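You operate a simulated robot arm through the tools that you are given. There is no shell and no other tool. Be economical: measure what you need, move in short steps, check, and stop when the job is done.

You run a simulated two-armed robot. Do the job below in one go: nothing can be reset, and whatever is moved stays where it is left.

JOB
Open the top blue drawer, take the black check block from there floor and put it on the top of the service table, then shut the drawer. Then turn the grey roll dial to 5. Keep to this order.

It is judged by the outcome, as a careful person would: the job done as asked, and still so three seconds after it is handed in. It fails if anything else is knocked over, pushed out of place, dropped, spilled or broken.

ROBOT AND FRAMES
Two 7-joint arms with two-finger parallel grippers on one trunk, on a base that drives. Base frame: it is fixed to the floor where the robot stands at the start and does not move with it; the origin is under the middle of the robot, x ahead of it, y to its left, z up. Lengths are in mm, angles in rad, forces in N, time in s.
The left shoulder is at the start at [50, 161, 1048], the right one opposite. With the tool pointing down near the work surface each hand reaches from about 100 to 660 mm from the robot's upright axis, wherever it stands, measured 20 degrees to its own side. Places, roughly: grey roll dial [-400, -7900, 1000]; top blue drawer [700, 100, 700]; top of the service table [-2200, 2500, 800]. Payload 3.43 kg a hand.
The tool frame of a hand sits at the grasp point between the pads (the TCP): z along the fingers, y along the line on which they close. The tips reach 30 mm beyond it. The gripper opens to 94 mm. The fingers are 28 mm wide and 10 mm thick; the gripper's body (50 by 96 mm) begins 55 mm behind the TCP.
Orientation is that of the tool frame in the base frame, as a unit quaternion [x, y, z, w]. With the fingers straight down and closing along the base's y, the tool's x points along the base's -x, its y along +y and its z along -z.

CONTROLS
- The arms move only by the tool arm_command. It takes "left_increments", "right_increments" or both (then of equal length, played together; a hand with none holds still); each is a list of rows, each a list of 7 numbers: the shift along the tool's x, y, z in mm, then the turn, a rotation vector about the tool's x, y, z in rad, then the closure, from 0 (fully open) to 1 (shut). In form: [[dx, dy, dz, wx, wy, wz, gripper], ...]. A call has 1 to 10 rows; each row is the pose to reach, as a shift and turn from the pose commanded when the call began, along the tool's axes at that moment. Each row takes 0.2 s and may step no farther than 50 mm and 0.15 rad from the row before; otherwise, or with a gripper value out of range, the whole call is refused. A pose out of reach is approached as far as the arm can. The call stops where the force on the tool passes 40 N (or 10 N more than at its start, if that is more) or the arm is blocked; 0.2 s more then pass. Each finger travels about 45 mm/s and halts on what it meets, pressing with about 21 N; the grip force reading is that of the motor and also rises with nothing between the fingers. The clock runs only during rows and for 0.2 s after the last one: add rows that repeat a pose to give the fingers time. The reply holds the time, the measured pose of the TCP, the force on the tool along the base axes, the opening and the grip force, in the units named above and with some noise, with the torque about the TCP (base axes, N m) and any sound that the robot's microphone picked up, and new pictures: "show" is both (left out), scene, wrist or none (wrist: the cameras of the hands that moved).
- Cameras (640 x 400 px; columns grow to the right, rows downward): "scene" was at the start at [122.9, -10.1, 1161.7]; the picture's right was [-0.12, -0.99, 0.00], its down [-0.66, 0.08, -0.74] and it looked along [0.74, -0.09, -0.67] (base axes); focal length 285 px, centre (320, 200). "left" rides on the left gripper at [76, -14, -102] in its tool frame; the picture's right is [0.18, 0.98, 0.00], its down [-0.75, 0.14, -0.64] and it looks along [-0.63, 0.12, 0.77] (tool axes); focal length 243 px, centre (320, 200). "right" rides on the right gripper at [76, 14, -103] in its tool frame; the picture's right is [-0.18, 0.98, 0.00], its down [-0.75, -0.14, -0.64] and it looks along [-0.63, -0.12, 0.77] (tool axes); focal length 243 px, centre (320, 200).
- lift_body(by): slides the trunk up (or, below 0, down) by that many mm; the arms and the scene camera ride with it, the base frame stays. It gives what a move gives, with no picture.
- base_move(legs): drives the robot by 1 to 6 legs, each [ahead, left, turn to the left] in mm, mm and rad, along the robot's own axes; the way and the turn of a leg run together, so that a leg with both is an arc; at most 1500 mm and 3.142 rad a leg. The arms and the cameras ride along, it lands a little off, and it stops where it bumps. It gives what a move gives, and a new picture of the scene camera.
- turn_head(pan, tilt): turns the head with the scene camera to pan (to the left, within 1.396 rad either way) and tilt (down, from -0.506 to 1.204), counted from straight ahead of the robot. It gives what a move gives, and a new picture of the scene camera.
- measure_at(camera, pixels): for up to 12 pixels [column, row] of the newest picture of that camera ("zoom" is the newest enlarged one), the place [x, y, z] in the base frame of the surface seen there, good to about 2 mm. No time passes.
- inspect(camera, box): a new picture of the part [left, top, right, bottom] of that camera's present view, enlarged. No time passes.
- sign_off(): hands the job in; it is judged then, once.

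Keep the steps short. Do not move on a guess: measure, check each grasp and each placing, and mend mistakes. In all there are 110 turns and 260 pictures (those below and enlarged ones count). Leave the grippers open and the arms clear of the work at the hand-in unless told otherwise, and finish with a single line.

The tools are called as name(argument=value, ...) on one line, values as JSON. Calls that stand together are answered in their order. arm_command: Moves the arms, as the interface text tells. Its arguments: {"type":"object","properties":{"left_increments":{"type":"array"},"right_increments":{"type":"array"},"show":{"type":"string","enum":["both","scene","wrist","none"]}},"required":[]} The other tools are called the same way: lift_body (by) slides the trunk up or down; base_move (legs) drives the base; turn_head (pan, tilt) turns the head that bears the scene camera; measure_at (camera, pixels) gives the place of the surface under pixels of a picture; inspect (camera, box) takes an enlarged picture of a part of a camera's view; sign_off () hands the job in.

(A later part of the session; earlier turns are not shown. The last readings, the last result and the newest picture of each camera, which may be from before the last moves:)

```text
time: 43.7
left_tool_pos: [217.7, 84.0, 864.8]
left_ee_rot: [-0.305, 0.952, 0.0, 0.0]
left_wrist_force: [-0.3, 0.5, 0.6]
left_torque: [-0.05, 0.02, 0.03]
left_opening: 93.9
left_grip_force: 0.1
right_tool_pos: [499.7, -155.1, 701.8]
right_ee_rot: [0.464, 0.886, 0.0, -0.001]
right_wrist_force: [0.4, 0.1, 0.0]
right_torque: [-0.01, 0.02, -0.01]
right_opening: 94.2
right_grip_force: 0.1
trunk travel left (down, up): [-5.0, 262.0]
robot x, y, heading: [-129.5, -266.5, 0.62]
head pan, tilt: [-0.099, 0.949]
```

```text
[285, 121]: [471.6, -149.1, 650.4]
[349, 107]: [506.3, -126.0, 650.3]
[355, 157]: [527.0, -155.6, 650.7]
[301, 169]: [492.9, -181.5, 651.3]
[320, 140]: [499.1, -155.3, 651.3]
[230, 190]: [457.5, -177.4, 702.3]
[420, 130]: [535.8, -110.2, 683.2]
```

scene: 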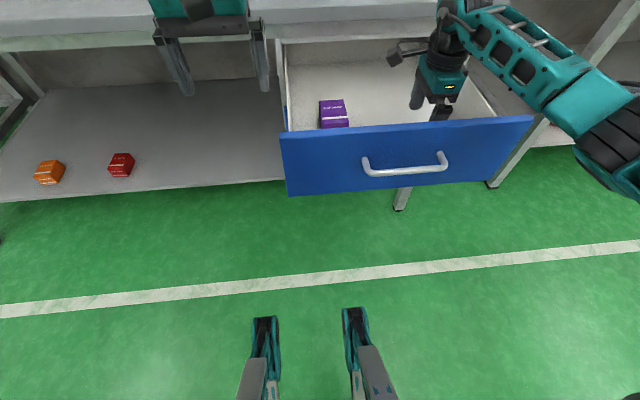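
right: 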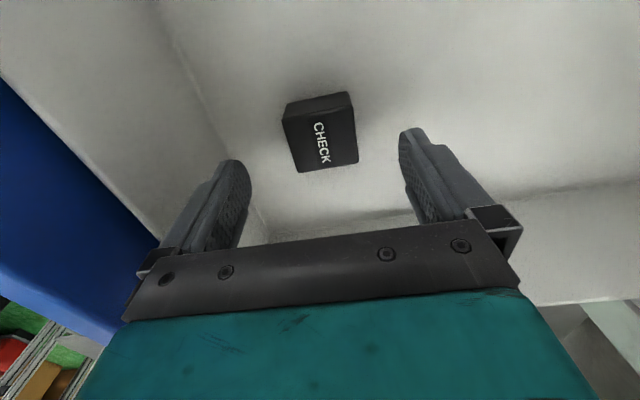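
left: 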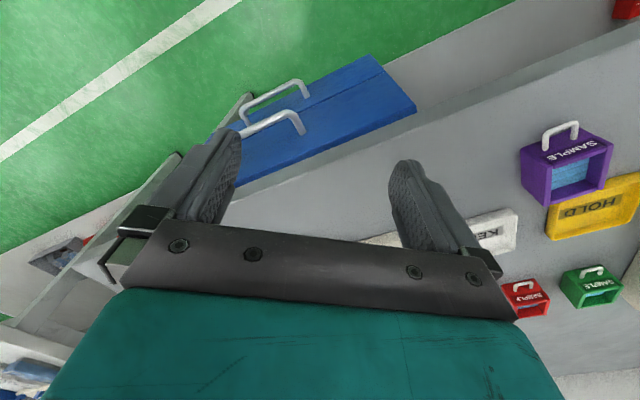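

The block centre [499.5,-153] matches the hand. I lower 50 mm to TCP z≈652 (tips 622) and close.

arm_command(right_increments=[[0, 0, 20, 0, 0, 0, 0], [0, 0, 40, 0, 0, 0, 0], [0, 0, 50, 0, 0, 0, 0], [0, 0, 50, 0, 0, 0, 0], [0, 0, 50, 0, 0, 0, 0.4], [0, 0, 50, 0, 0, 0, 0.8], [0, 0, 50, 0, 0, 0, 0.8], [0, 0, 50, 0, 0, 0, 0.8], [0, 0, 50, 0, 0, 0, 0.8]], show="wrist")

```text
time: 45.7
left_tool_pos: [217.8, 84.1, 864.6]
left_ee_rot: [-0.305, 0.952, 0.0, 0.0]
left_wrist_force: [0.1, -0.6, -0.8]
left_torque: [0.02, 0.02, -0.03]
left_opening: 94.0
left_grip_force: 0.2
right_tool_pos: [499.7, -153.8, 652.6]
right_ee_rot: [0.464, 0.886, 0.0, 0.0]
right_wrist_force: [0.0, 0.2, -0.2]
right_torque: [-0.01, 0.01, -0.03]
right_opening: 51.8
right_grip_force: 21.0
trunk travel left (down, up): [-5.0, 262.0]
robot x, y, heading: [-127.5, -265.8, 0.619]
head pan, tilt: [-0.099, 0.949]
```

right: 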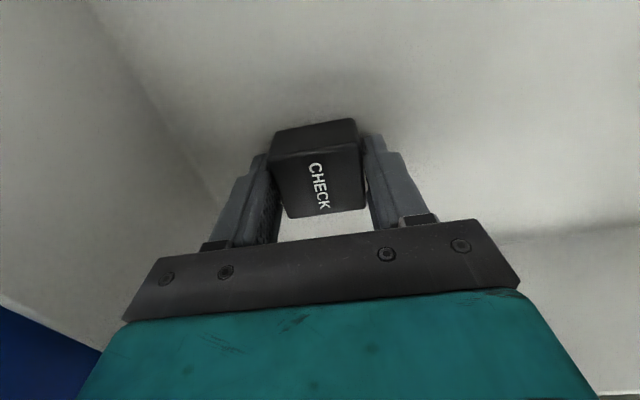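

Gripped (51.8 mm, 21 N). I firm the grip and lift 40 mm to check that it follows.

arm_command(right_increments=[[0, 0, 0, 0, 0, 0, 1], [0, 0, 0, 0, 0, 0, 1], [0, 0, -20, 0, 0, 0, 1], [0, 0, -40, 0, 0, 0, 1]], show="wrist")

lift_body(by=240)

inspect(camera="scene", box=[0, 0, 640, 400])

```text
time: 46.7
left_tool_pos: [217.5, 82.5, 864.6]
left_ee_rot: [-0.305, 0.952, 0.0, 0.001]
left_wrist_force: [-0.1, 1.7, 0.4]
left_torque: [0.03, -0.02, 0.01]
left_opening: 94.3
left_grip_force: 0.2
right_tool_pos: [499.3, -154.7, 692.8]
right_ee_rot: [0.463, 0.886, -0.001, -0.001]
right_wrist_force: [0.0, -0.2, 0.3]
right_torque: [-0.01, 0.01, 0.0]
right_opening: 0.0
right_grip_force: 21.6
trunk travel left (down, up): [-5.0, 262.0]
robot x, y, heading: [-124.9, -269.1, 0.617]
head pan, tilt: [-0.099, 0.949]
```

right: 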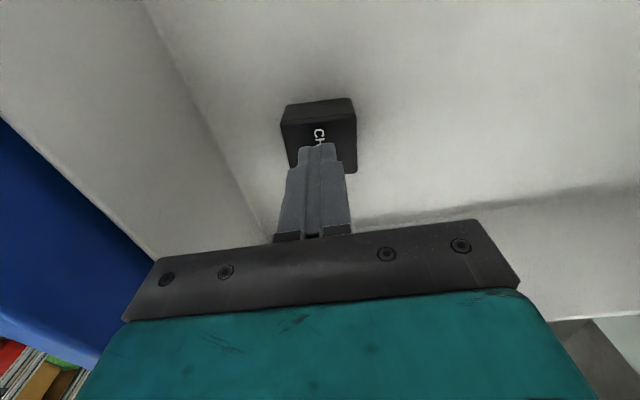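

```text
time: 49.2
left_tool_pos: [218.5, 82.9, 1103.3]
left_ee_rot: [-0.304, 0.953, 0.0, 0.0]
left_wrist_force: [0.1, -0.5, 0.6]
left_torque: [0.02, -0.03, 0.01]
left_opening: 93.9
left_grip_force: 0.1
right_tool_pos: [499.8, -154.8, 931.6]
right_ee_rot: [0.464, 0.886, -0.001, 0.001]
right_wrist_force: [0.5, -0.2, 0.2]
right_torque: [-0.02, 0.05, -0.02]
right_opening: 0.1
right_grip_force: 21.1
trunk travel left (down, up): [-245.0, 22.0]
robot x, y, heading: [-124.5, -264.5, 0.618]
head pan, tilt: [-0.099, 0.949]
```

```text
1.00 times, centred on (320, 200) of scene (not enlarged: the box is as wide or as high as the picture)
```

zoom: 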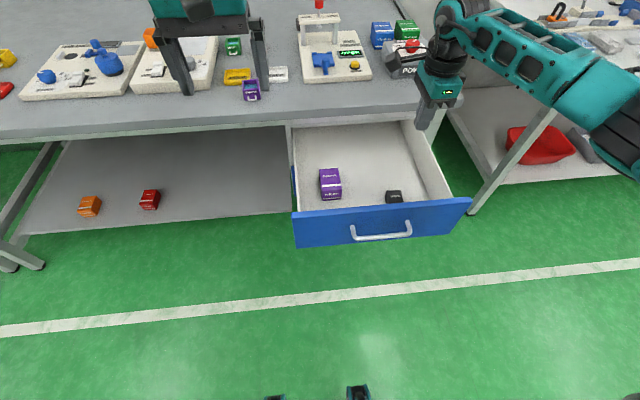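

The fingers slipped off: opening went to 0 and the block is still in the drawer at (393,196). I look closely at the block for shape before retrying.

inspect(camera="scene", box=[365, 170, 425, 210])

inspect(camera="right", box=[270, 40, 370, 120])

```text
10.00 times, centred on (395, 190) of scene
```

zoom: 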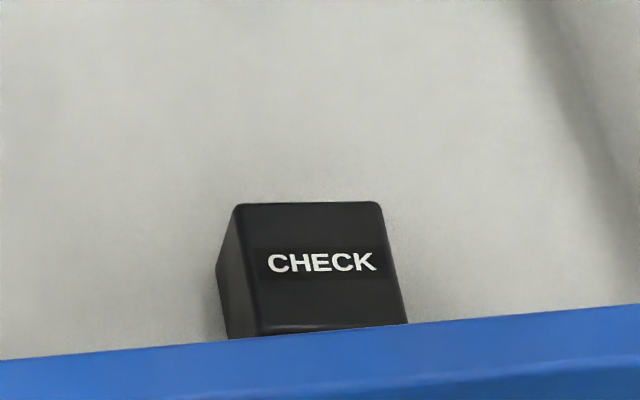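

```text
5.00 times, centred on (320, 80) of right
```

zoom: 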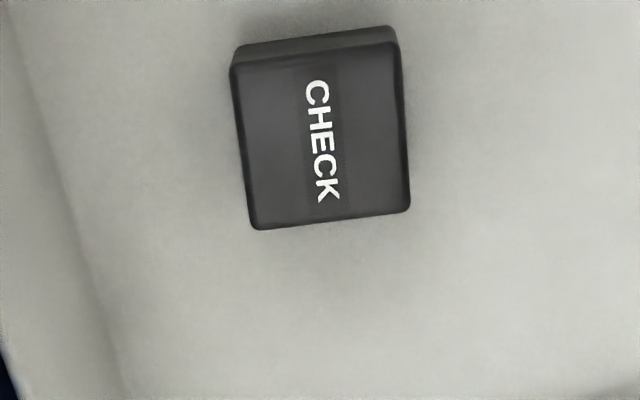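

The block looks like a plain rounded cube. I will retry gripping about 4 mm deeper, and dwell until the grip force builds before lifting slowly. Open and lower again.

arm_command(right_increments=[[0, 0, 0, 0, 0, 0, 0], [0, 0, 0, 0, 0, 0, 0], [0, 0, 0, 0, 0, 0, 0], [0, 0, 0, 0, 0, 0, 0], [0, 0, 0, 0, 0, 0, 0], [0, 0, 0, 0, 0, 0, 0]], show="none")

lift_body(by=-230)

arm_command(right_increments=[[0, 0, 0, 0, 0, 0, 0]], show="wrist")

```text
time: 50.6
left_tool_pos: [217.6, 83.8, 1104.5]
left_ee_rot: [-0.305, 0.952, 0.001, 0.0]
left_wrist_force: [0.5, 0.0, -0.2]
left_torque: [0.02, 0.02, 0.02]
left_opening: 94.1
left_grip_force: 0.1
right_tool_pos: [498.1, -153.9, 931.9]
right_ee_rot: [0.464, 0.886, 0.0, 0.0]
right_wrist_force: [-0.2, -1.2, 0.2]
right_torque: [-0.01, 0.02, 0.0]
right_opening: 94.1
right_grip_force: 0.1
trunk travel left (down, up): [-245.0, 22.0]
robot x, y, heading: [-131.2, -264.6, 0.62]
head pan, tilt: [-0.099, 0.949]
```

```text
time: 53.1
left_tool_pos: [218.1, 83.5, 873.9]
left_ee_rot: [-0.305, 0.952, 0.0, 0.0]
left_wrist_force: [0.4, -0.1, -0.1]
left_torque: [0.03, 0.01, -0.02]
left_opening: 94.1
left_grip_force: 0.1
right_tool_pos: [500.1, -154.3, 702.3]
right_ee_rot: [0.464, 0.886, 0.0, 0.0]
right_wrist_force: [-0.3, 0.2, -0.2]
right_torque: [0.0, 0.0, -0.04]
right_opening: 93.9
right_grip_force: 0.0
trunk travel left (down, up): [-15.0, 252.0]
robot x, y, heading: [-126.9, -266.1, 0.62]
head pan, tilt: [-0.099, 0.949]
```

```text
time: 53.5
left_tool_pos: [217.4, 84.4, 875.1]
left_ee_rot: [-0.305, 0.952, -0.001, 0.001]
left_wrist_force: [-0.2, -0.5, 0.2]
left_torque: [0.01, 0.01, 0.04]
left_opening: 94.0
left_grip_force: 0.1
right_tool_pos: [499.5, -154.2, 703.7]
right_ee_rot: [0.465, 0.885, 0.0, 0.0]
right_wrist_force: [-0.8, 0.2, 0.1]
right_torque: [-0.02, -0.04, -0.02]
right_opening: 94.0
right_grip_force: 0.0
trunk travel left (down, up): [-15.0, 252.0]
robot x, y, heading: [-127.3, -268.2, 0.619]
head pan, tilt: [-0.099, 0.949]
```

right: 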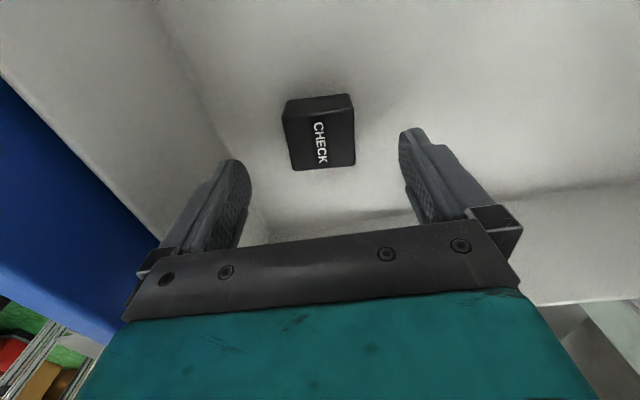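

Lower 55 mm and close with a longer dwell.

arm_command(right_increments=[[0, 0, 25, 0, 0, 0, 0], [0, 0, 48, 0, 0, 0, 0], [0, 0, 55, 0, 0, 0, 0], [0, 0, 55, 0, 0, 0, 0], [0, 0, 55, 0, 0, 0, 1], [0, 0, 55, 0, 0, 0, 1], [0, 0, 55, 0, 0, 0, 1], [0, 0, 55, 0, 0, 0, 1], [0, 0, 55, 0, 0, 0, 1], [0, 0, 55, 0, 0, 0, 1]], show="wrist")

```text
time: 55.7
left_tool_pos: [218.4, 83.9, 874.4]
left_ee_rot: [-0.306, 0.952, 0.0, 0.001]
left_wrist_force: [-0.3, 0.1, 0.0]
left_torque: [0.01, 0.0, 0.0]
left_opening: 94.0
left_grip_force: 0.0
right_tool_pos: [500.0, -153.8, 648.0]
right_ee_rot: [0.464, 0.886, 0.0, 0.0]
right_wrist_force: [-0.5, 0.6, -0.7]
right_torque: [0.04, -0.01, -0.03]
right_opening: 52.9
right_grip_force: 21.4
trunk travel left (down, up): [-15.0, 252.0]
robot x, y, heading: [-127.8, -268.4, 0.618]
head pan, tilt: [-0.099, 0.949]
```

right: 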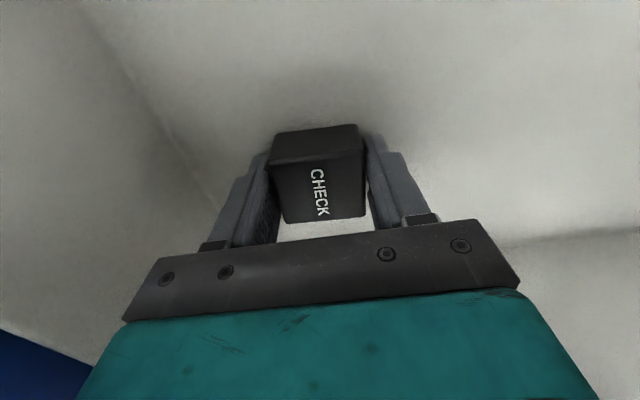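

Gripped again at 52.9 mm. I lift only 6 mm slowly and read the force.

arm_command(right_increments=[[0, 0, 0, 0, 0, 0, 1], [0, 0, 0, 0, 0, 0, 1], [0, 0, -2, 0, 0, 0, 1], [0, 0, -4, 0, 0, 0, 1], [0, 0, -6, 0, 0, 0, 1]], show="wrist")

```text
time: 56.9
left_tool_pos: [217.2, 84.0, 874.9]
left_ee_rot: [-0.305, 0.952, 0.0, 0.0]
left_wrist_force: [0.7, 0.0, -0.5]
left_torque: [0.0, 0.01, 0.01]
left_opening: 94.1
left_grip_force: 0.0
right_tool_pos: [498.6, -154.9, 652.4]
right_ee_rot: [0.464, 0.886, 0.0, 0.0]
right_wrist_force: [0.9, -0.3, -1.3]
right_torque: [-0.01, -0.02, -0.03]
right_opening: 52.7
right_grip_force: 21.1
trunk travel left (down, up): [-15.0, 252.0]
robot x, y, heading: [-123.5, -270.9, 0.615]
head pan, tilt: [-0.099, 0.949]
```

right: 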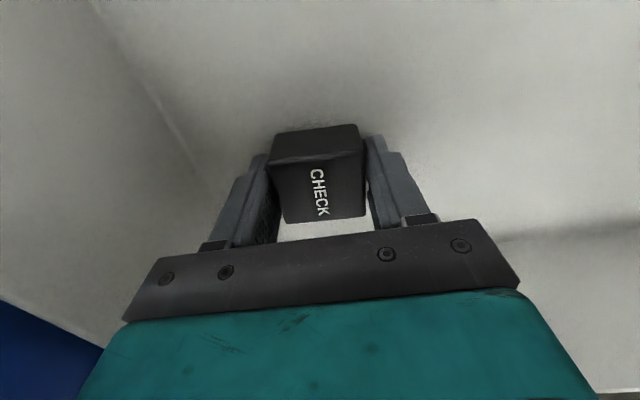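

The block follows (same place in the picture, −1.3 N). I continue lifting slowly 30 mm.

arm_command(right_increments=[[0, 0, -4, 0, 0, 0, 1], [0, 0, -8, 0, 0, 0, 1], [0, 0, -12, 0, 0, 0, 1], [0, 0, -16, 0, 0, 0, 1], [0, 0, -20, 0, 0, 0, 1], [0, 0, -25, 0, 0, 0, 1], [0, 0, -30, 0, 0, 0, 1]], show="wrist")

```text
time: 58.5
left_tool_pos: [217.6, 84.2, 874.9]
left_ee_rot: [-0.305, 0.952, 0.001, 0.001]
left_wrist_force: [0.7, 0.1, 0.3]
left_torque: [0.0, -0.02, -0.02]
left_opening: 94.2
left_grip_force: 0.1
right_tool_pos: [499.8, -154.3, 683.4]
right_ee_rot: [0.464, 0.886, 0.0, 0.0]
right_wrist_force: [0.3, 0.3, 0.3]
right_torque: [-0.01, 0.0, -0.01]
right_opening: 52.5
right_grip_force: 21.5
trunk travel left (down, up): [-15.0, 252.0]
robot x, y, heading: [-128.8, -267.1, 0.62]
head pan, tilt: [-0.099, 0.949]
```

right: 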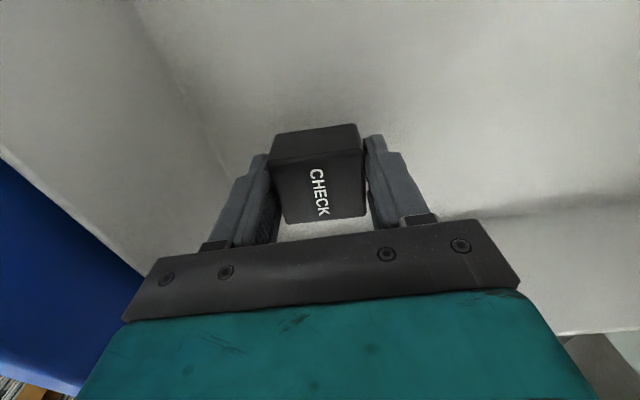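

It holds (52.5 mm). I raise the trunk in a small step and re-check the grip.

lift_body(by=40)

arm_command(right_increments=[[0, 0, 0, 0, 0, 0, 1], [0, 0, 0, 0, 0, 0, 1], [0, 0, 0, 0, 0, 0, 1]], show="wrist")

```text
time: 59.3
left_tool_pos: [218.3, 83.5, 914.6]
left_ee_rot: [-0.306, 0.952, 0.0, 0.0]
left_wrist_force: [-0.1, 0.4, 1.0]
left_torque: [0.01, -0.01, -0.02]
left_opening: 94.0
left_grip_force: 0.1
right_tool_pos: [499.2, -153.9, 723.1]
right_ee_rot: [0.465, 0.885, -0.001, -0.002]
right_wrist_force: [0.2, -0.1, -0.5]
right_torque: [-0.04, 0.01, 0.02]
right_opening: 52.5
right_grip_force: 21.2
trunk travel left (down, up): [-55.0, 212.0]
robot x, y, heading: [-129.9, -265.6, 0.616]
head pan, tilt: [-0.099, 0.949]
```

```text
time: 60.1
left_tool_pos: [217.7, 84.5, 915.3]
left_ee_rot: [-0.304, 0.953, 0.001, 0.0]
left_wrist_force: [-0.3, -0.4, -0.1]
left_torque: [-0.02, -0.01, -0.03]
left_opening: 93.7
left_grip_force: 0.0
right_tool_pos: [499.0, -153.4, 723.0]
right_ee_rot: [0.464, 0.886, 0.0, 0.001]
right_wrist_force: [0.2, 0.0, -0.6]
right_torque: [-0.05, 0.0, 0.02]
right_opening: 52.1
right_grip_force: 20.7
trunk travel left (down, up): [-55.0, 212.0]
robot x, y, heading: [-129.1, -267.9, 0.616]
head pan, tilt: [-0.099, 0.949]
```

right: 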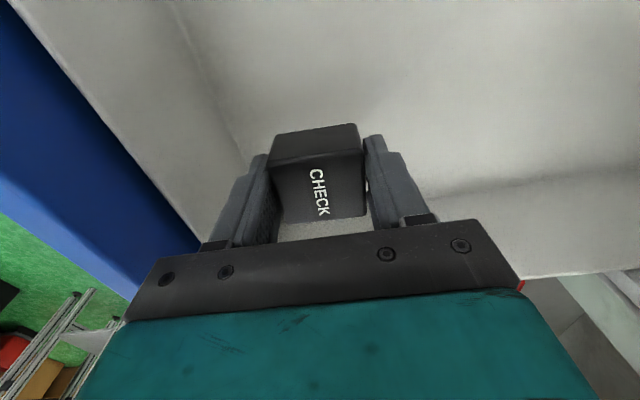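

The opening drifts slightly (52.9→52.1), so I check for creep: enlarge now, wait 2 s, and compare.

inspect(camera="right", box=[230, 110, 410, 240])

arm_command(right_increments=[[0, 0, 0, 0, 0, 0, 1], [0, 0, 0, 0, 0, 0, 1], [0, 0, 0, 0, 0, 0, 1], [0, 0, 0, 0, 0, 0, 1], [0, 0, 0, 0, 0, 0, 1], [0, 0, 0, 0, 0, 0, 1], [0, 0, 0, 0, 0, 0, 1], [0, 0, 0, 0, 0, 0, 1], [0, 0, 0, 0, 0, 0, 1], [0, 0, 0, 0, 0, 0, 1]], show="none")

inspect(camera="right", box=[230, 110, 410, 240])

```text
3.08 times, centred on (320, 175) of right
```

zoom: 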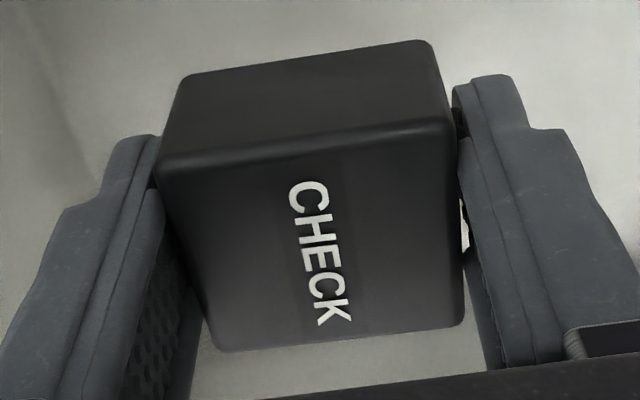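

```text
time: 62.3
left_tool_pos: [217.1, 82.5, 914.9]
left_ee_rot: [-0.305, 0.952, -0.001, 0.0]
left_wrist_force: [-0.1, -0.5, -0.6]
left_torque: [-0.03, -0.02, -0.01]
left_opening: 93.9
left_grip_force: 0.1
right_tool_pos: [498.6, -154.8, 723.8]
right_ee_rot: [0.464, 0.886, -0.002, 0.0]
right_wrist_force: [-0.6, 0.0, -1.3]
right_torque: [-0.03, 0.01, 0.01]
right_opening: 52.0
right_grip_force: 21.1
trunk travel left (down, up): [-55.0, 212.0]
robot x, y, heading: [-127.3, -267.1, 0.622]
head pan, tilt: [-0.099, 0.949]
```

```text
3.08 times, centred on (320, 175) of right
```

zoom: 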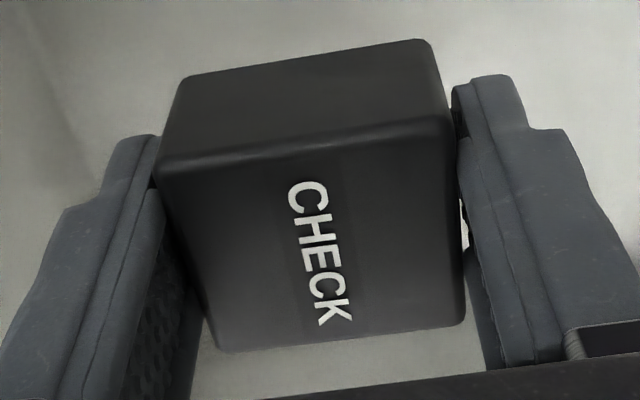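

Virtually no creep, but the block looks yawed relative to the pads (gap along the left pad). I measure its top edges to find the yaw.

measure_at(camera="zoom", pixels=[[175, 170], [437, 132], [455, 315], [222, 340], [300, 155], [340, 330], [190, 260], [452, 220]])

```text
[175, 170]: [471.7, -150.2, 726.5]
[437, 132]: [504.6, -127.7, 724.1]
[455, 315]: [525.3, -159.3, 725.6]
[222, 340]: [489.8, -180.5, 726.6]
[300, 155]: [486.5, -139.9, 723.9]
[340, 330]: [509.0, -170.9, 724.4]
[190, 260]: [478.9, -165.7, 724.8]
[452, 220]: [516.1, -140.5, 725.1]
```

Block yaw ≈0.565 vs hand 0.606: edge contact explains the extra width and earlier slip. I set it back down gently, align the hand by 0.04 rad and regrasp.

lift_body(by=-40)

arm_command(right_increments=[[0, 0, 10, 0, 0, 0, 1], [0, 0, 20, 0, 0, 0, 1], [0, 0, 28, 0, 0, 0, 1], [0, 0, 33, 0, 0, 0, 1], [0, 0, 34, 0, 0, 0, 0.5], [0, 0, 34, 0, 0, 0, 0.2], [0, 0, 34, 0, 0, 0, 0.2], [0, 0, 34.5, 0, 0, 0.04, 0.2], [0, 0, 34.5, 0, 0, 0.04, 0.2], [0, 0, 34.5, 0, 0, 0.04, 0.2]], show="wrist")

inspect(camera="right", box=[230, 110, 410, 240])

measure_at(camera="zoom", pixels=[[175, 170], [437, 132], [455, 315], [222, 340], [300, 155], [340, 330], [190, 260], [452, 220]])

```text
time: 63.1
left_tool_pos: [216.8, 83.8, 874.7]
left_ee_rot: [-0.305, 0.952, -0.001, 0.0]
left_wrist_force: [-0.3, 0.3, 0.4]
left_torque: [0.0, 0.0, 0.01]
left_opening: 93.8
left_grip_force: 0.1
right_tool_pos: [498.2, -153.6, 682.7]
right_ee_rot: [0.465, 0.886, 0.0, 0.0]
right_wrist_force: [0.0, -0.1, -0.5]
right_torque: [0.0, 0.03, -0.03]
right_opening: 52.3
right_grip_force: 20.4
trunk travel left (down, up): [-15.0, 252.0]
robot x, y, heading: [-130.4, -267.5, 0.62]
head pan, tilt: [-0.099, 0.949]
```

```text
time: 65.3
left_tool_pos: [217.5, 83.8, 874.9]
left_ee_rot: [-0.305, 0.952, 0.0, 0.0]
left_wrist_force: [-0.5, 0.7, 0.7]
left_torque: [-0.02, 0.02, -0.01]
left_opening: 93.5
left_grip_force: 0.1
right_tool_pos: [499.5, -155.0, 648.9]
right_ee_rot: [0.481, 0.877, 0.0, 0.0]
right_wrist_force: [0.2, 0.1, 0.8]
right_torque: [0.01, 0.0, 0.0]
right_opening: 74.9
right_grip_force: 0.1
trunk travel left (down, up): [-15.0, 252.0]
robot x, y, heading: [-127.2, -265.2, 0.621]
head pan, tilt: [-0.099, 0.949]
```

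right: 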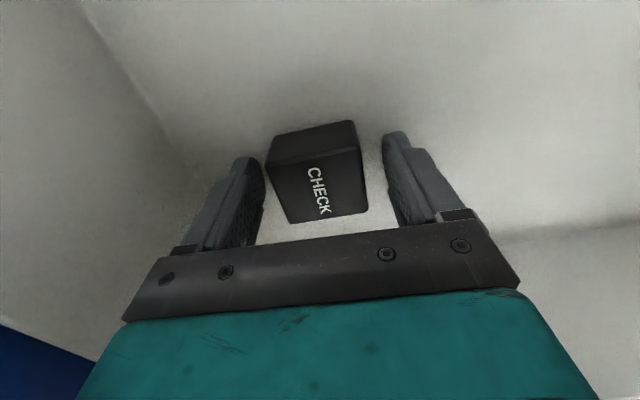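

```text
3.08 times, centred on (320, 175) of right
```

zoom: 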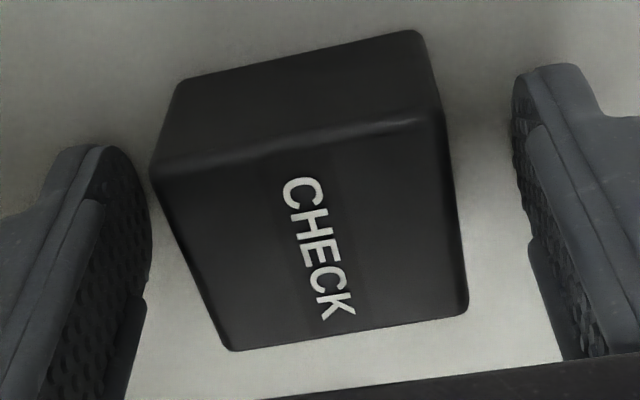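

```text
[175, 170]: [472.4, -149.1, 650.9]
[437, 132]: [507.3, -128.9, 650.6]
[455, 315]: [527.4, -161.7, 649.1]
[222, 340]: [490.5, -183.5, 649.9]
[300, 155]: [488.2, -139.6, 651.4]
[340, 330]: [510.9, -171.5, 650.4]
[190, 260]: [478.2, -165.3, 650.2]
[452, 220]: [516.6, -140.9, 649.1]
```

measure_at(camera="zoom", pixels=[[168, 192], [215, 312], [441, 148], [460, 285], [240, 344], [445, 313], [180, 166], [420, 124]])

```text
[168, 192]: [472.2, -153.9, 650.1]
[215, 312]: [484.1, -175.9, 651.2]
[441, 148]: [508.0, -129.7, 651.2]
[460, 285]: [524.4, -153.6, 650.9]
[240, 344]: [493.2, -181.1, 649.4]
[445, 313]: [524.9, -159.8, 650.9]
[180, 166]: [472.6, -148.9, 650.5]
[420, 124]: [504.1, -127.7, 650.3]
```

Alignment is now ~0.57 for both within noise. I close and dwell.

arm_command(right_increments=[[0, 0, 0, 0, 0, 0, 1], [0, 0, 0, 0, 0, 0, 1], [0, 0, 0, 0, 0, 0, 1], [0, 0, 0, 0, 0, 0, 1], [0, 0, 0, 0, 0, 0, 1], [0, 0, 0, 0, 0, 0, 1]], show="none")

inspect(camera="right", box=[230, 110, 410, 240])

```text
time: 66.7
left_tool_pos: [217.6, 84.9, 874.5]
left_ee_rot: [-0.304, 0.953, 0.0, 0.0]
left_wrist_force: [-0.3, 0.1, -0.1]
left_torque: [-0.01, 0.0, 0.01]
left_opening: 94.1
left_grip_force: 0.0
right_tool_pos: [498.8, -155.0, 648.5]
right_ee_rot: [0.481, 0.876, 0.0, 0.0]
right_wrist_force: [0.2, -0.1, 0.1]
right_torque: [0.0, -0.02, 0.01]
right_opening: 52.2
right_grip_force: 21.4
trunk travel left (down, up): [-15.0, 252.0]
robot x, y, heading: [-128.4, -269.3, 0.622]
head pan, tilt: [-0.099, 0.949]
```

```text
3.08 times, centred on (320, 175) of right
```

zoom: 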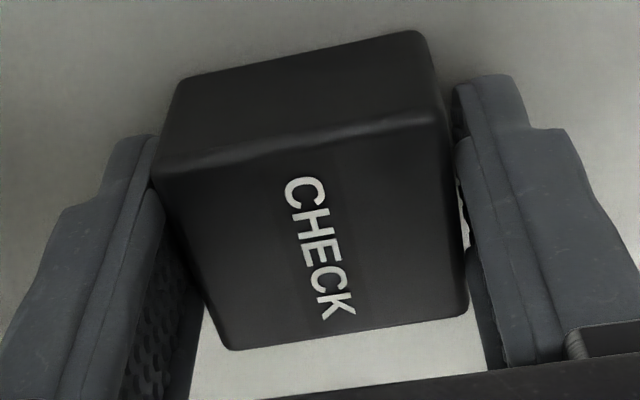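

The side view shows a straight cube (~46 mm), so the pads just meet it near the tips. The deep grasp held before; I lift slowly again.

arm_command(right_increments=[[0, 0, -3, 0, 0, 0, 1], [0, 0, -7, 0, 0, 0, 1], [0, 0, -12, 0, 0, 0, 1], [0, 0, -17, 0, 0, 0, 1], [0, 0, -22, 0, 0, 0, 1], [0, 0, -27, 0, 0, 0, 1], [0, 0, -32, 0, 0, 0, 1]], show="none")

lift_body(by=100)

lift_body(by=110)

inspect(camera="right", box=[230, 110, 410, 240])

```text
time: 68.3
left_tool_pos: [217.5, 83.9, 875.0]
left_ee_rot: [-0.305, 0.952, 0.0, 0.0]
left_wrist_force: [-0.2, 0.0, 0.8]
left_torque: [0.01, 0.0, 0.0]
left_opening: 94.0
left_grip_force: 0.1
right_tool_pos: [498.7, -154.8, 681.3]
right_ee_rot: [0.481, 0.877, 0.0, 0.0]
right_wrist_force: [-0.8, 0.9, -0.1]
right_torque: [0.01, -0.01, 0.01]
right_opening: 52.2
right_grip_force: 21.2
trunk travel left (down, up): [-15.0, 252.0]
robot x, y, heading: [-127.7, -266.4, 0.617]
head pan, tilt: [-0.099, 0.949]
```

```text
time: 69.7
left_tool_pos: [217.7, 84.8, 975.0]
left_ee_rot: [-0.304, 0.953, 0.0, 0.0]
left_wrist_force: [-0.7, 0.0, 0.3]
left_torque: [-0.03, 0.01, 0.03]
left_opening: 94.0
left_grip_force: 0.1
right_tool_pos: [499.1, -154.9, 779.9]
right_ee_rot: [0.482, 0.876, -0.001, -0.001]
right_wrist_force: [0.5, -0.1, -0.7]
right_torque: [-0.02, -0.02, -0.02]
right_opening: 51.7
right_grip_force: 20.7
trunk travel left (down, up): [-115.0, 152.0]
robot x, y, heading: [-125.4, -266.7, 0.619]
head pan, tilt: [-0.099, 0.949]
```

```text
time: 71.1
left_tool_pos: [217.7, 85.3, 1084.6]
left_ee_rot: [-0.305, 0.952, 0.0, 0.0]
left_wrist_force: [-0.1, -0.3, 0.0]
left_torque: [-0.02, 0.01, 0.02]
left_opening: 94.1
left_grip_force: 0.0
right_tool_pos: [499.3, -154.7, 890.0]
right_ee_rot: [0.481, 0.877, -0.001, 0.0]
right_wrist_force: [-0.2, -0.2, -1.5]
right_torque: [0.0, -0.01, -0.01]
right_opening: 52.0
right_grip_force: 21.2
trunk travel left (down, up): [-225.0, 42.0]
robot x, y, heading: [-123.4, -266.9, 0.619]
head pan, tilt: [-0.099, 0.949]
```

```text
3.08 times, centred on (320, 175) of right
```

zoom: 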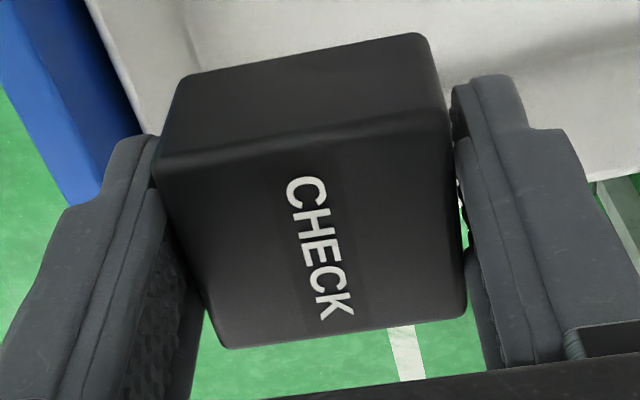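

The block is held firmly, bottom at z≈857, clear of the drawer front. I back away 600 mm, then look round to the left for the service table.

base_move(legs=[[-600, 0, 0]])

turn_head(pan=1.39, tilt=0.25)

```text
time: 74.5
left_tool_pos: [-276.4, -267.3, 1084.9]
left_ee_rot: [-0.303, 0.953, 0.0, 0.0]
left_wrist_force: [-0.9, 0.6, 0.1]
left_torque: [-0.01, 0.0, 0.0]
left_opening: 93.8
left_grip_force: 0.1
right_tool_pos: [5.4, -506.8, 891.3]
right_ee_rot: [0.483, 0.876, -0.001, -0.001]
right_wrist_force: [0.1, 0.1, -0.7]
right_torque: [-0.02, 0.03, 0.0]
right_opening: 52.1
right_grip_force: 20.9
trunk travel left (down, up): [-225.0, 42.0]
robot x, y, heading: [-618.3, -617.0, 0.615]
head pan, tilt: [-0.099, 0.949]
```

scene: 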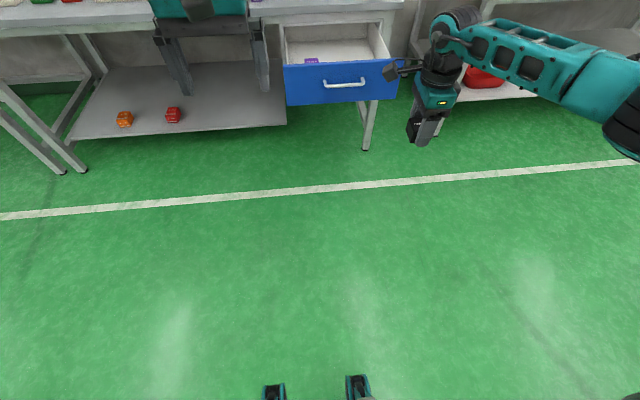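

```text
time: 76.1
left_tool_pos: [-276.1, -267.6, 1085.3]
left_ee_rot: [-0.304, 0.953, -0.001, 0.0]
left_wrist_force: [0.3, -0.2, -0.5]
left_torque: [-0.01, 0.0, 0.01]
left_opening: 93.7
left_grip_force: 0.1
right_tool_pos: [4.5, -507.2, 890.6]
right_ee_rot: [0.484, 0.875, 0.001, 0.0]
right_wrist_force: [0.1, 0.0, -1.7]
right_torque: [0.0, -0.04, -0.01]
right_opening: 52.0
right_grip_force: 20.9
trunk travel left (down, up): [-225.0, 42.0]
robot x, y, heading: [-620.6, -618.5, 0.617]
head pan, tilt: [1.389, 0.25]
```

scene: 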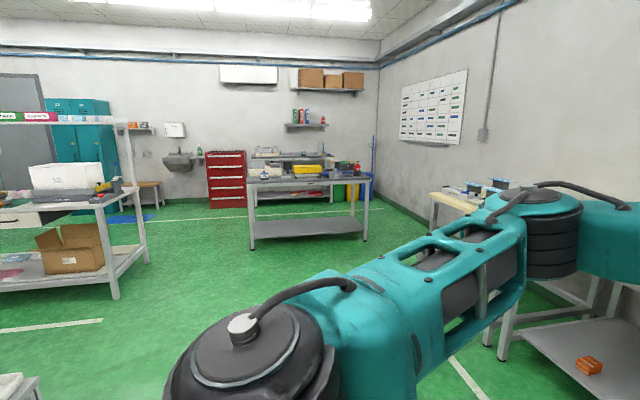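

I see a table ahead at (307,180) and others. I measure them to match [-2200,2500].

measure_at(camera="scene", pixels=[[250, 187], [368, 180], [310, 178], [280, 240], [254, 248], [365, 241], [100, 205], [115, 298], [60, 195], [345, 158], [440, 195], [147, 262]])

inspect(camera="scene", box=[180, 120, 440, 280])

```text
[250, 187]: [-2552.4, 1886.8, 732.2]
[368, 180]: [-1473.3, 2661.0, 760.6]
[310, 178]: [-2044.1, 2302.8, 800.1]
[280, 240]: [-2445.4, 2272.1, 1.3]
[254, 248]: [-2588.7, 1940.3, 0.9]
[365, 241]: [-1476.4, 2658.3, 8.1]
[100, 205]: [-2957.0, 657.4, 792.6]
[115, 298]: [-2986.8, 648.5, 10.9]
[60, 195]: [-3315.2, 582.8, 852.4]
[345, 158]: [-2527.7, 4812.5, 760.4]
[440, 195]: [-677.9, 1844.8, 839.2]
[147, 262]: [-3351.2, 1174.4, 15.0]
```

```text
2.46 times, centred on (310, 200) of scene
```

zoom: 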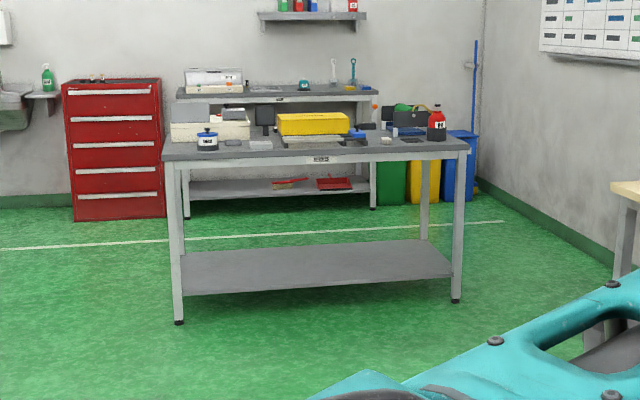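

The service table's front edge runs from (-2555,1890) to (-1473,2660), top z 800; I need heading ≈2.19, i.e. a left turn of 1.57. I turn, drive ahead along the free aisle and then look.

base_move(legs=[[0, 0, 1.572], [1100, -250, 0]])

turn_head(pan=0, tilt=0.45)

```text
time: 85.7
left_tool_pos: [-1424.4, 765.7, 1084.8]
left_ee_rot: [0.893, -0.45, 0.001, 0.0]
left_wrist_force: [0.0, -0.7, 1.3]
left_torque: [0.0, -0.04, 0.02]
left_opening: 94.0
left_grip_force: 0.1
right_tool_pos: [-1190.5, 1048.8, 890.8]
right_ee_rot: [-0.287, 0.958, -0.001, 0.0]
right_wrist_force: [-0.2, 0.0, -0.3]
right_torque: [0.01, -0.04, -0.02]
right_opening: 51.9
right_grip_force: 21.0
trunk travel left (down, up): [-225.0, 42.0]
robot x, y, heading: [-1068.2, 424.4, 2.203]
head pan, tilt: [1.389, 0.25]
```

scene: 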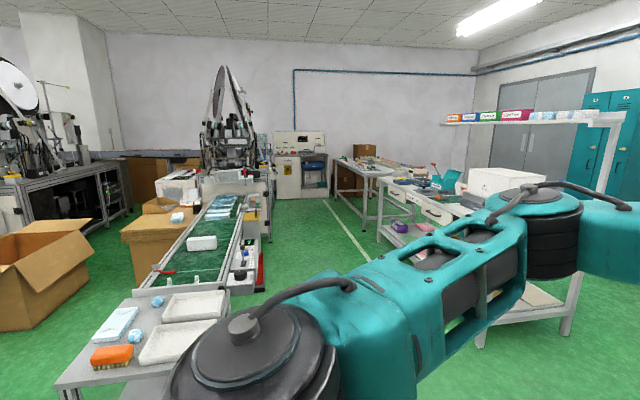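

```text
time: 87.2
left_tool_pos: [-1425.1, 763.7, 1085.2]
left_ee_rot: [0.893, -0.451, 0.0, 0.0]
left_wrist_force: [-0.5, -0.8, 0.5]
left_torque: [0.0, 0.02, -0.01]
left_opening: 93.9
left_grip_force: 0.0
right_tool_pos: [-1190.0, 1049.9, 890.6]
right_ee_rot: [-0.287, 0.958, 0.0, -0.001]
right_wrist_force: [0.1, -0.1, -0.8]
right_torque: [0.01, -0.01, -0.01]
right_opening: 51.9
right_grip_force: 20.5
trunk travel left (down, up): [-225.0, 42.0]
robot x, y, heading: [-1067.9, 423.4, 2.199]
head pan, tilt: [0.0, 0.45]
```

scene: 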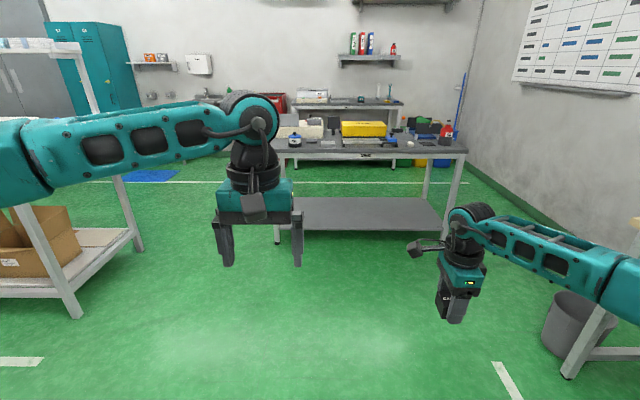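

Block still held. I enlarge the table and measure its clear spots and the bin on the right.

inspect(camera="scene", box=[270, 105, 480, 235])

measure_at(camera="scene", pixels=[[300, 155], [345, 155], [390, 154], [440, 152], [466, 150], [278, 157], [560, 320], [570, 370], [460, 145], [409, 148]])

```text
3.05 times, centred on (375, 170) of scene
```

zoom: 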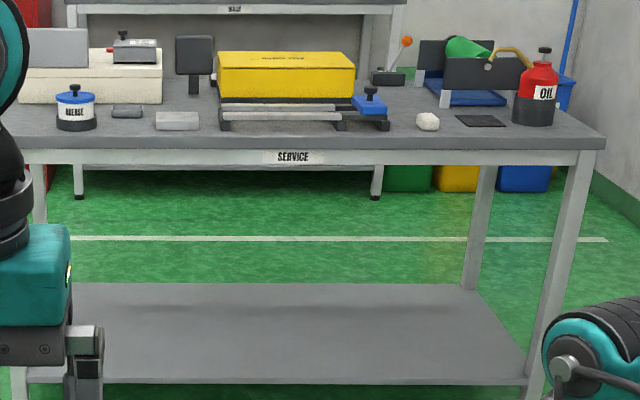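

```text
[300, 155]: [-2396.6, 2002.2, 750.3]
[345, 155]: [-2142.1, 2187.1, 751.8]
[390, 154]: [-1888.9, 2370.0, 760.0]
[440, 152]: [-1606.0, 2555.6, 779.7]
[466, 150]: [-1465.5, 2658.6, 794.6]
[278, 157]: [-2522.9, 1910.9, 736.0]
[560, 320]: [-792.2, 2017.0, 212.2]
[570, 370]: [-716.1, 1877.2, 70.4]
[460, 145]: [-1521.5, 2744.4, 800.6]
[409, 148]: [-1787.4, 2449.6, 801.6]
```

measure_at(camera="zoom", pixels=[[428, 131], [415, 120], [440, 120], [460, 122], [500, 125], [385, 131], [340, 130], [200, 128], [240, 138], [400, 140], [555, 125], [535, 120]])

```text
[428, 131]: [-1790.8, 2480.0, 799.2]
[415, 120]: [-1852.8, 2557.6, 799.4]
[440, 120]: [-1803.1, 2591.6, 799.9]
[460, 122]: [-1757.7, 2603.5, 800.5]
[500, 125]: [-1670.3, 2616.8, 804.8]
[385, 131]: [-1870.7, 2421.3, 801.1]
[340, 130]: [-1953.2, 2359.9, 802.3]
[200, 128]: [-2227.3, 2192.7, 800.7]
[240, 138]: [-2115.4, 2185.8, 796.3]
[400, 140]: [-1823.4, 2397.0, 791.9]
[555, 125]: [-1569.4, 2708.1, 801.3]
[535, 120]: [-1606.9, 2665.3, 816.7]
```

Free spot: between the roller feet and the mat, in front of the sponge, around [-1770,2522]. I drive 1150 mm ahead and 380 mm right, stopping short of the table.

base_move(legs=[[1150, -375, -0.012]])

turn_head(pan=-0.35, tilt=0.6)

```text
time: 93.3
left_tool_pos: [-1789.6, 1909.6, 1084.0]
left_ee_rot: [0.89, -0.455, 0.001, 0.0]
left_wrist_force: [-1.3, 0.2, -0.3]
left_torque: [0.01, 0.0, 0.0]
left_opening: 94.1
left_grip_force: 0.1
right_tool_pos: [-1550.4, 2192.0, 890.7]
right_ee_rot: [-0.282, 0.959, -0.001, 0.0]
right_wrist_force: [0.9, 0.2, -0.5]
right_torque: [0.0, -0.02, 0.02]
right_opening: 51.8
right_grip_force: 21.1
trunk travel left (down, up): [-225.0, 42.0]
robot x, y, heading: [-1437.6, 1566.8, 2.191]
head pan, tilt: [0.0, 0.45]
```

scene: 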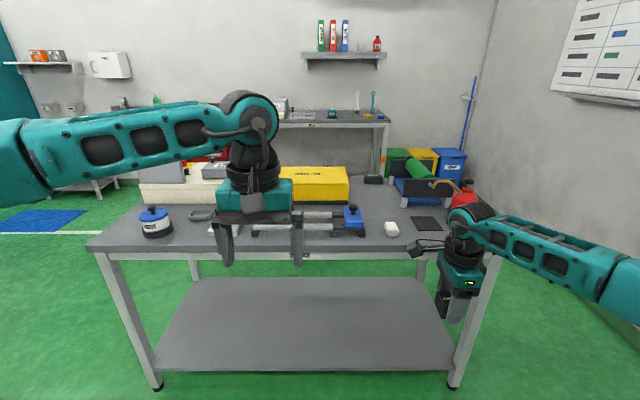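

```text
time: 94.2
left_tool_pos: [-1787.8, 1908.8, 1084.9]
left_ee_rot: [0.89, -0.455, -0.001, 0.001]
left_wrist_force: [-0.6, -0.6, -0.2]
left_torque: [0.03, 0.01, -0.01]
left_opening: 94.3
left_grip_force: 0.1
right_tool_pos: [-1551.3, 2191.5, 890.4]
right_ee_rot: [-0.281, 0.96, -0.001, 0.0]
right_wrist_force: [0.8, 0.9, -1.4]
right_torque: [-0.01, -0.01, 0.02]
right_opening: 52.1
right_grip_force: 21.1
trunk travel left (down, up): [-225.0, 42.0]
robot x, y, heading: [-1432.4, 1566.3, 2.191]
head pan, tilt: [-0.351, 0.6]
```

scene: 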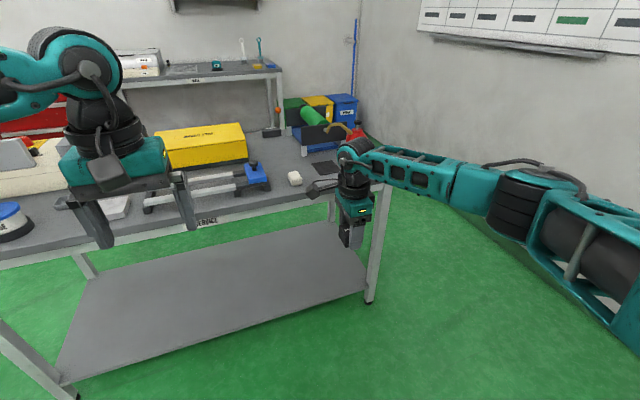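

measure_at(camera="scene", pixels=[[295, 186], [289, 178], [301, 180], [270, 187], [262, 190], [315, 176], [340, 172], [312, 165], [295, 200], [325, 192], [355, 185], [310, 190]])

inspect(camera="scene", box=[230, 120, 390, 260])

```text
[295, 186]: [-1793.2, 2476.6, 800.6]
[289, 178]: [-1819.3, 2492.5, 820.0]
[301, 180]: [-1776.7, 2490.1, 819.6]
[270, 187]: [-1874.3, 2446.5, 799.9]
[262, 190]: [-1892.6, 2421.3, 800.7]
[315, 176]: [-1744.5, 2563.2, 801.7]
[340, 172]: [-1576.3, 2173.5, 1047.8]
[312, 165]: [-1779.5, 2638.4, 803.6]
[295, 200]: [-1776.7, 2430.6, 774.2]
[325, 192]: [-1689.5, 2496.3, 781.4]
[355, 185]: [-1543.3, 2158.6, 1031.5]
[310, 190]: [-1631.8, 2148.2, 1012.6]
```

```text
2.86 times, centred on (310, 190) of scene
```

zoom: 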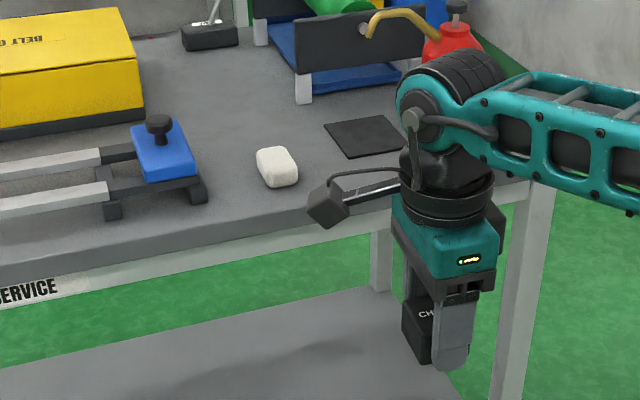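

measure_at(camera="zoom", pixels=[[262, 152], [290, 152], [298, 185], [260, 120], [300, 125], [303, 102], [328, 128], [205, 195], [160, 120], [185, 178], [240, 90], [345, 158]])

```text
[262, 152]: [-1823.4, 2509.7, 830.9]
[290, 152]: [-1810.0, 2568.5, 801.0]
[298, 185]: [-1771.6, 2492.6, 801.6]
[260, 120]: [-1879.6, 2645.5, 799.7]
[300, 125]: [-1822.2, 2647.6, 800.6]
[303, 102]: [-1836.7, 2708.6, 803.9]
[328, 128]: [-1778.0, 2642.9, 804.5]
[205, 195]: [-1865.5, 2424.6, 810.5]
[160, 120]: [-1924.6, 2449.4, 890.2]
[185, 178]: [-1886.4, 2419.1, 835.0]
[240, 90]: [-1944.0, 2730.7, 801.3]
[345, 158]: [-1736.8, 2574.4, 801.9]
```

The free area between sponge, mat and bin is around n=3150, t=40 → [-1794,2590]. I raise 40 mm and drive forward carefully 430 mm with a 33 mm right shift.

lift_body(by=40)

base_move(legs=[[430, -33, 0]])

inspect(camera="right", box=[0, 0, 640, 400])

```text
time: 95.0
left_tool_pos: [-1787.4, 1911.0, 1124.4]
left_ee_rot: [0.89, -0.456, 0.0, 0.001]
left_wrist_force: [-0.3, 0.4, -0.3]
left_torque: [-0.06, 0.0, -0.02]
left_opening: 93.9
left_grip_force: 0.1
right_tool_pos: [-1550.1, 2192.0, 929.5]
right_ee_rot: [-0.281, 0.96, -0.001, 0.0]
right_wrist_force: [1.3, 0.0, -1.7]
right_torque: [0.0, 0.02, 0.01]
right_opening: 52.0
right_grip_force: 21.1
trunk travel left (down, up): [-265.0, 2.0]
robot x, y, heading: [-1435.2, 1563.7, 2.191]
head pan, tilt: [-0.351, 0.6]
```

```text
time: 97.6
left_tool_pos: [-2013.3, 2279.6, 1123.7]
left_ee_rot: [0.89, -0.456, -0.001, 0.001]
left_wrist_force: [0.7, 1.2, -0.3]
left_torque: [0.0, -0.01, -0.02]
left_opening: 94.3
left_grip_force: 0.1
right_tool_pos: [-1776.6, 2562.1, 929.3]
right_ee_rot: [-0.282, 0.959, -0.001, 0.0]
right_wrist_force: [1.1, 0.3, 1.0]
right_torque: [-0.01, 0.0, 0.03]
right_opening: 51.8
right_grip_force: 20.7
trunk travel left (down, up): [-265.0, 2.0]
robot x, y, heading: [-1661.6, 1936.2, 2.188]
head pan, tilt: [-0.351, 0.6]
```

scene: 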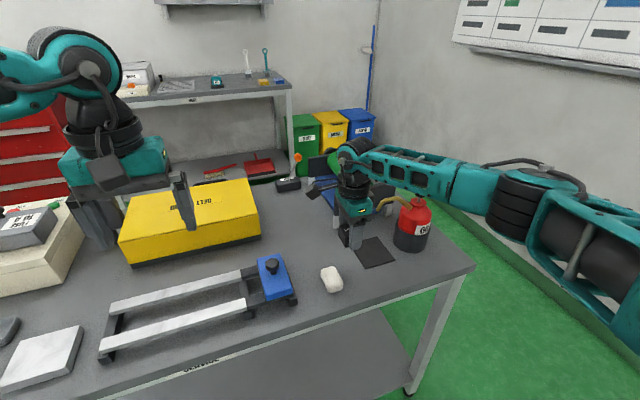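

```text
1.00 times, centred on (320, 200) of right (not enlarged: the box is as wide or as high as the picture)
```

zoom: 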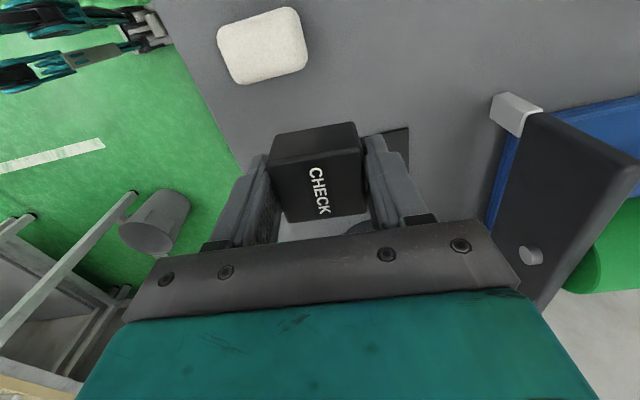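

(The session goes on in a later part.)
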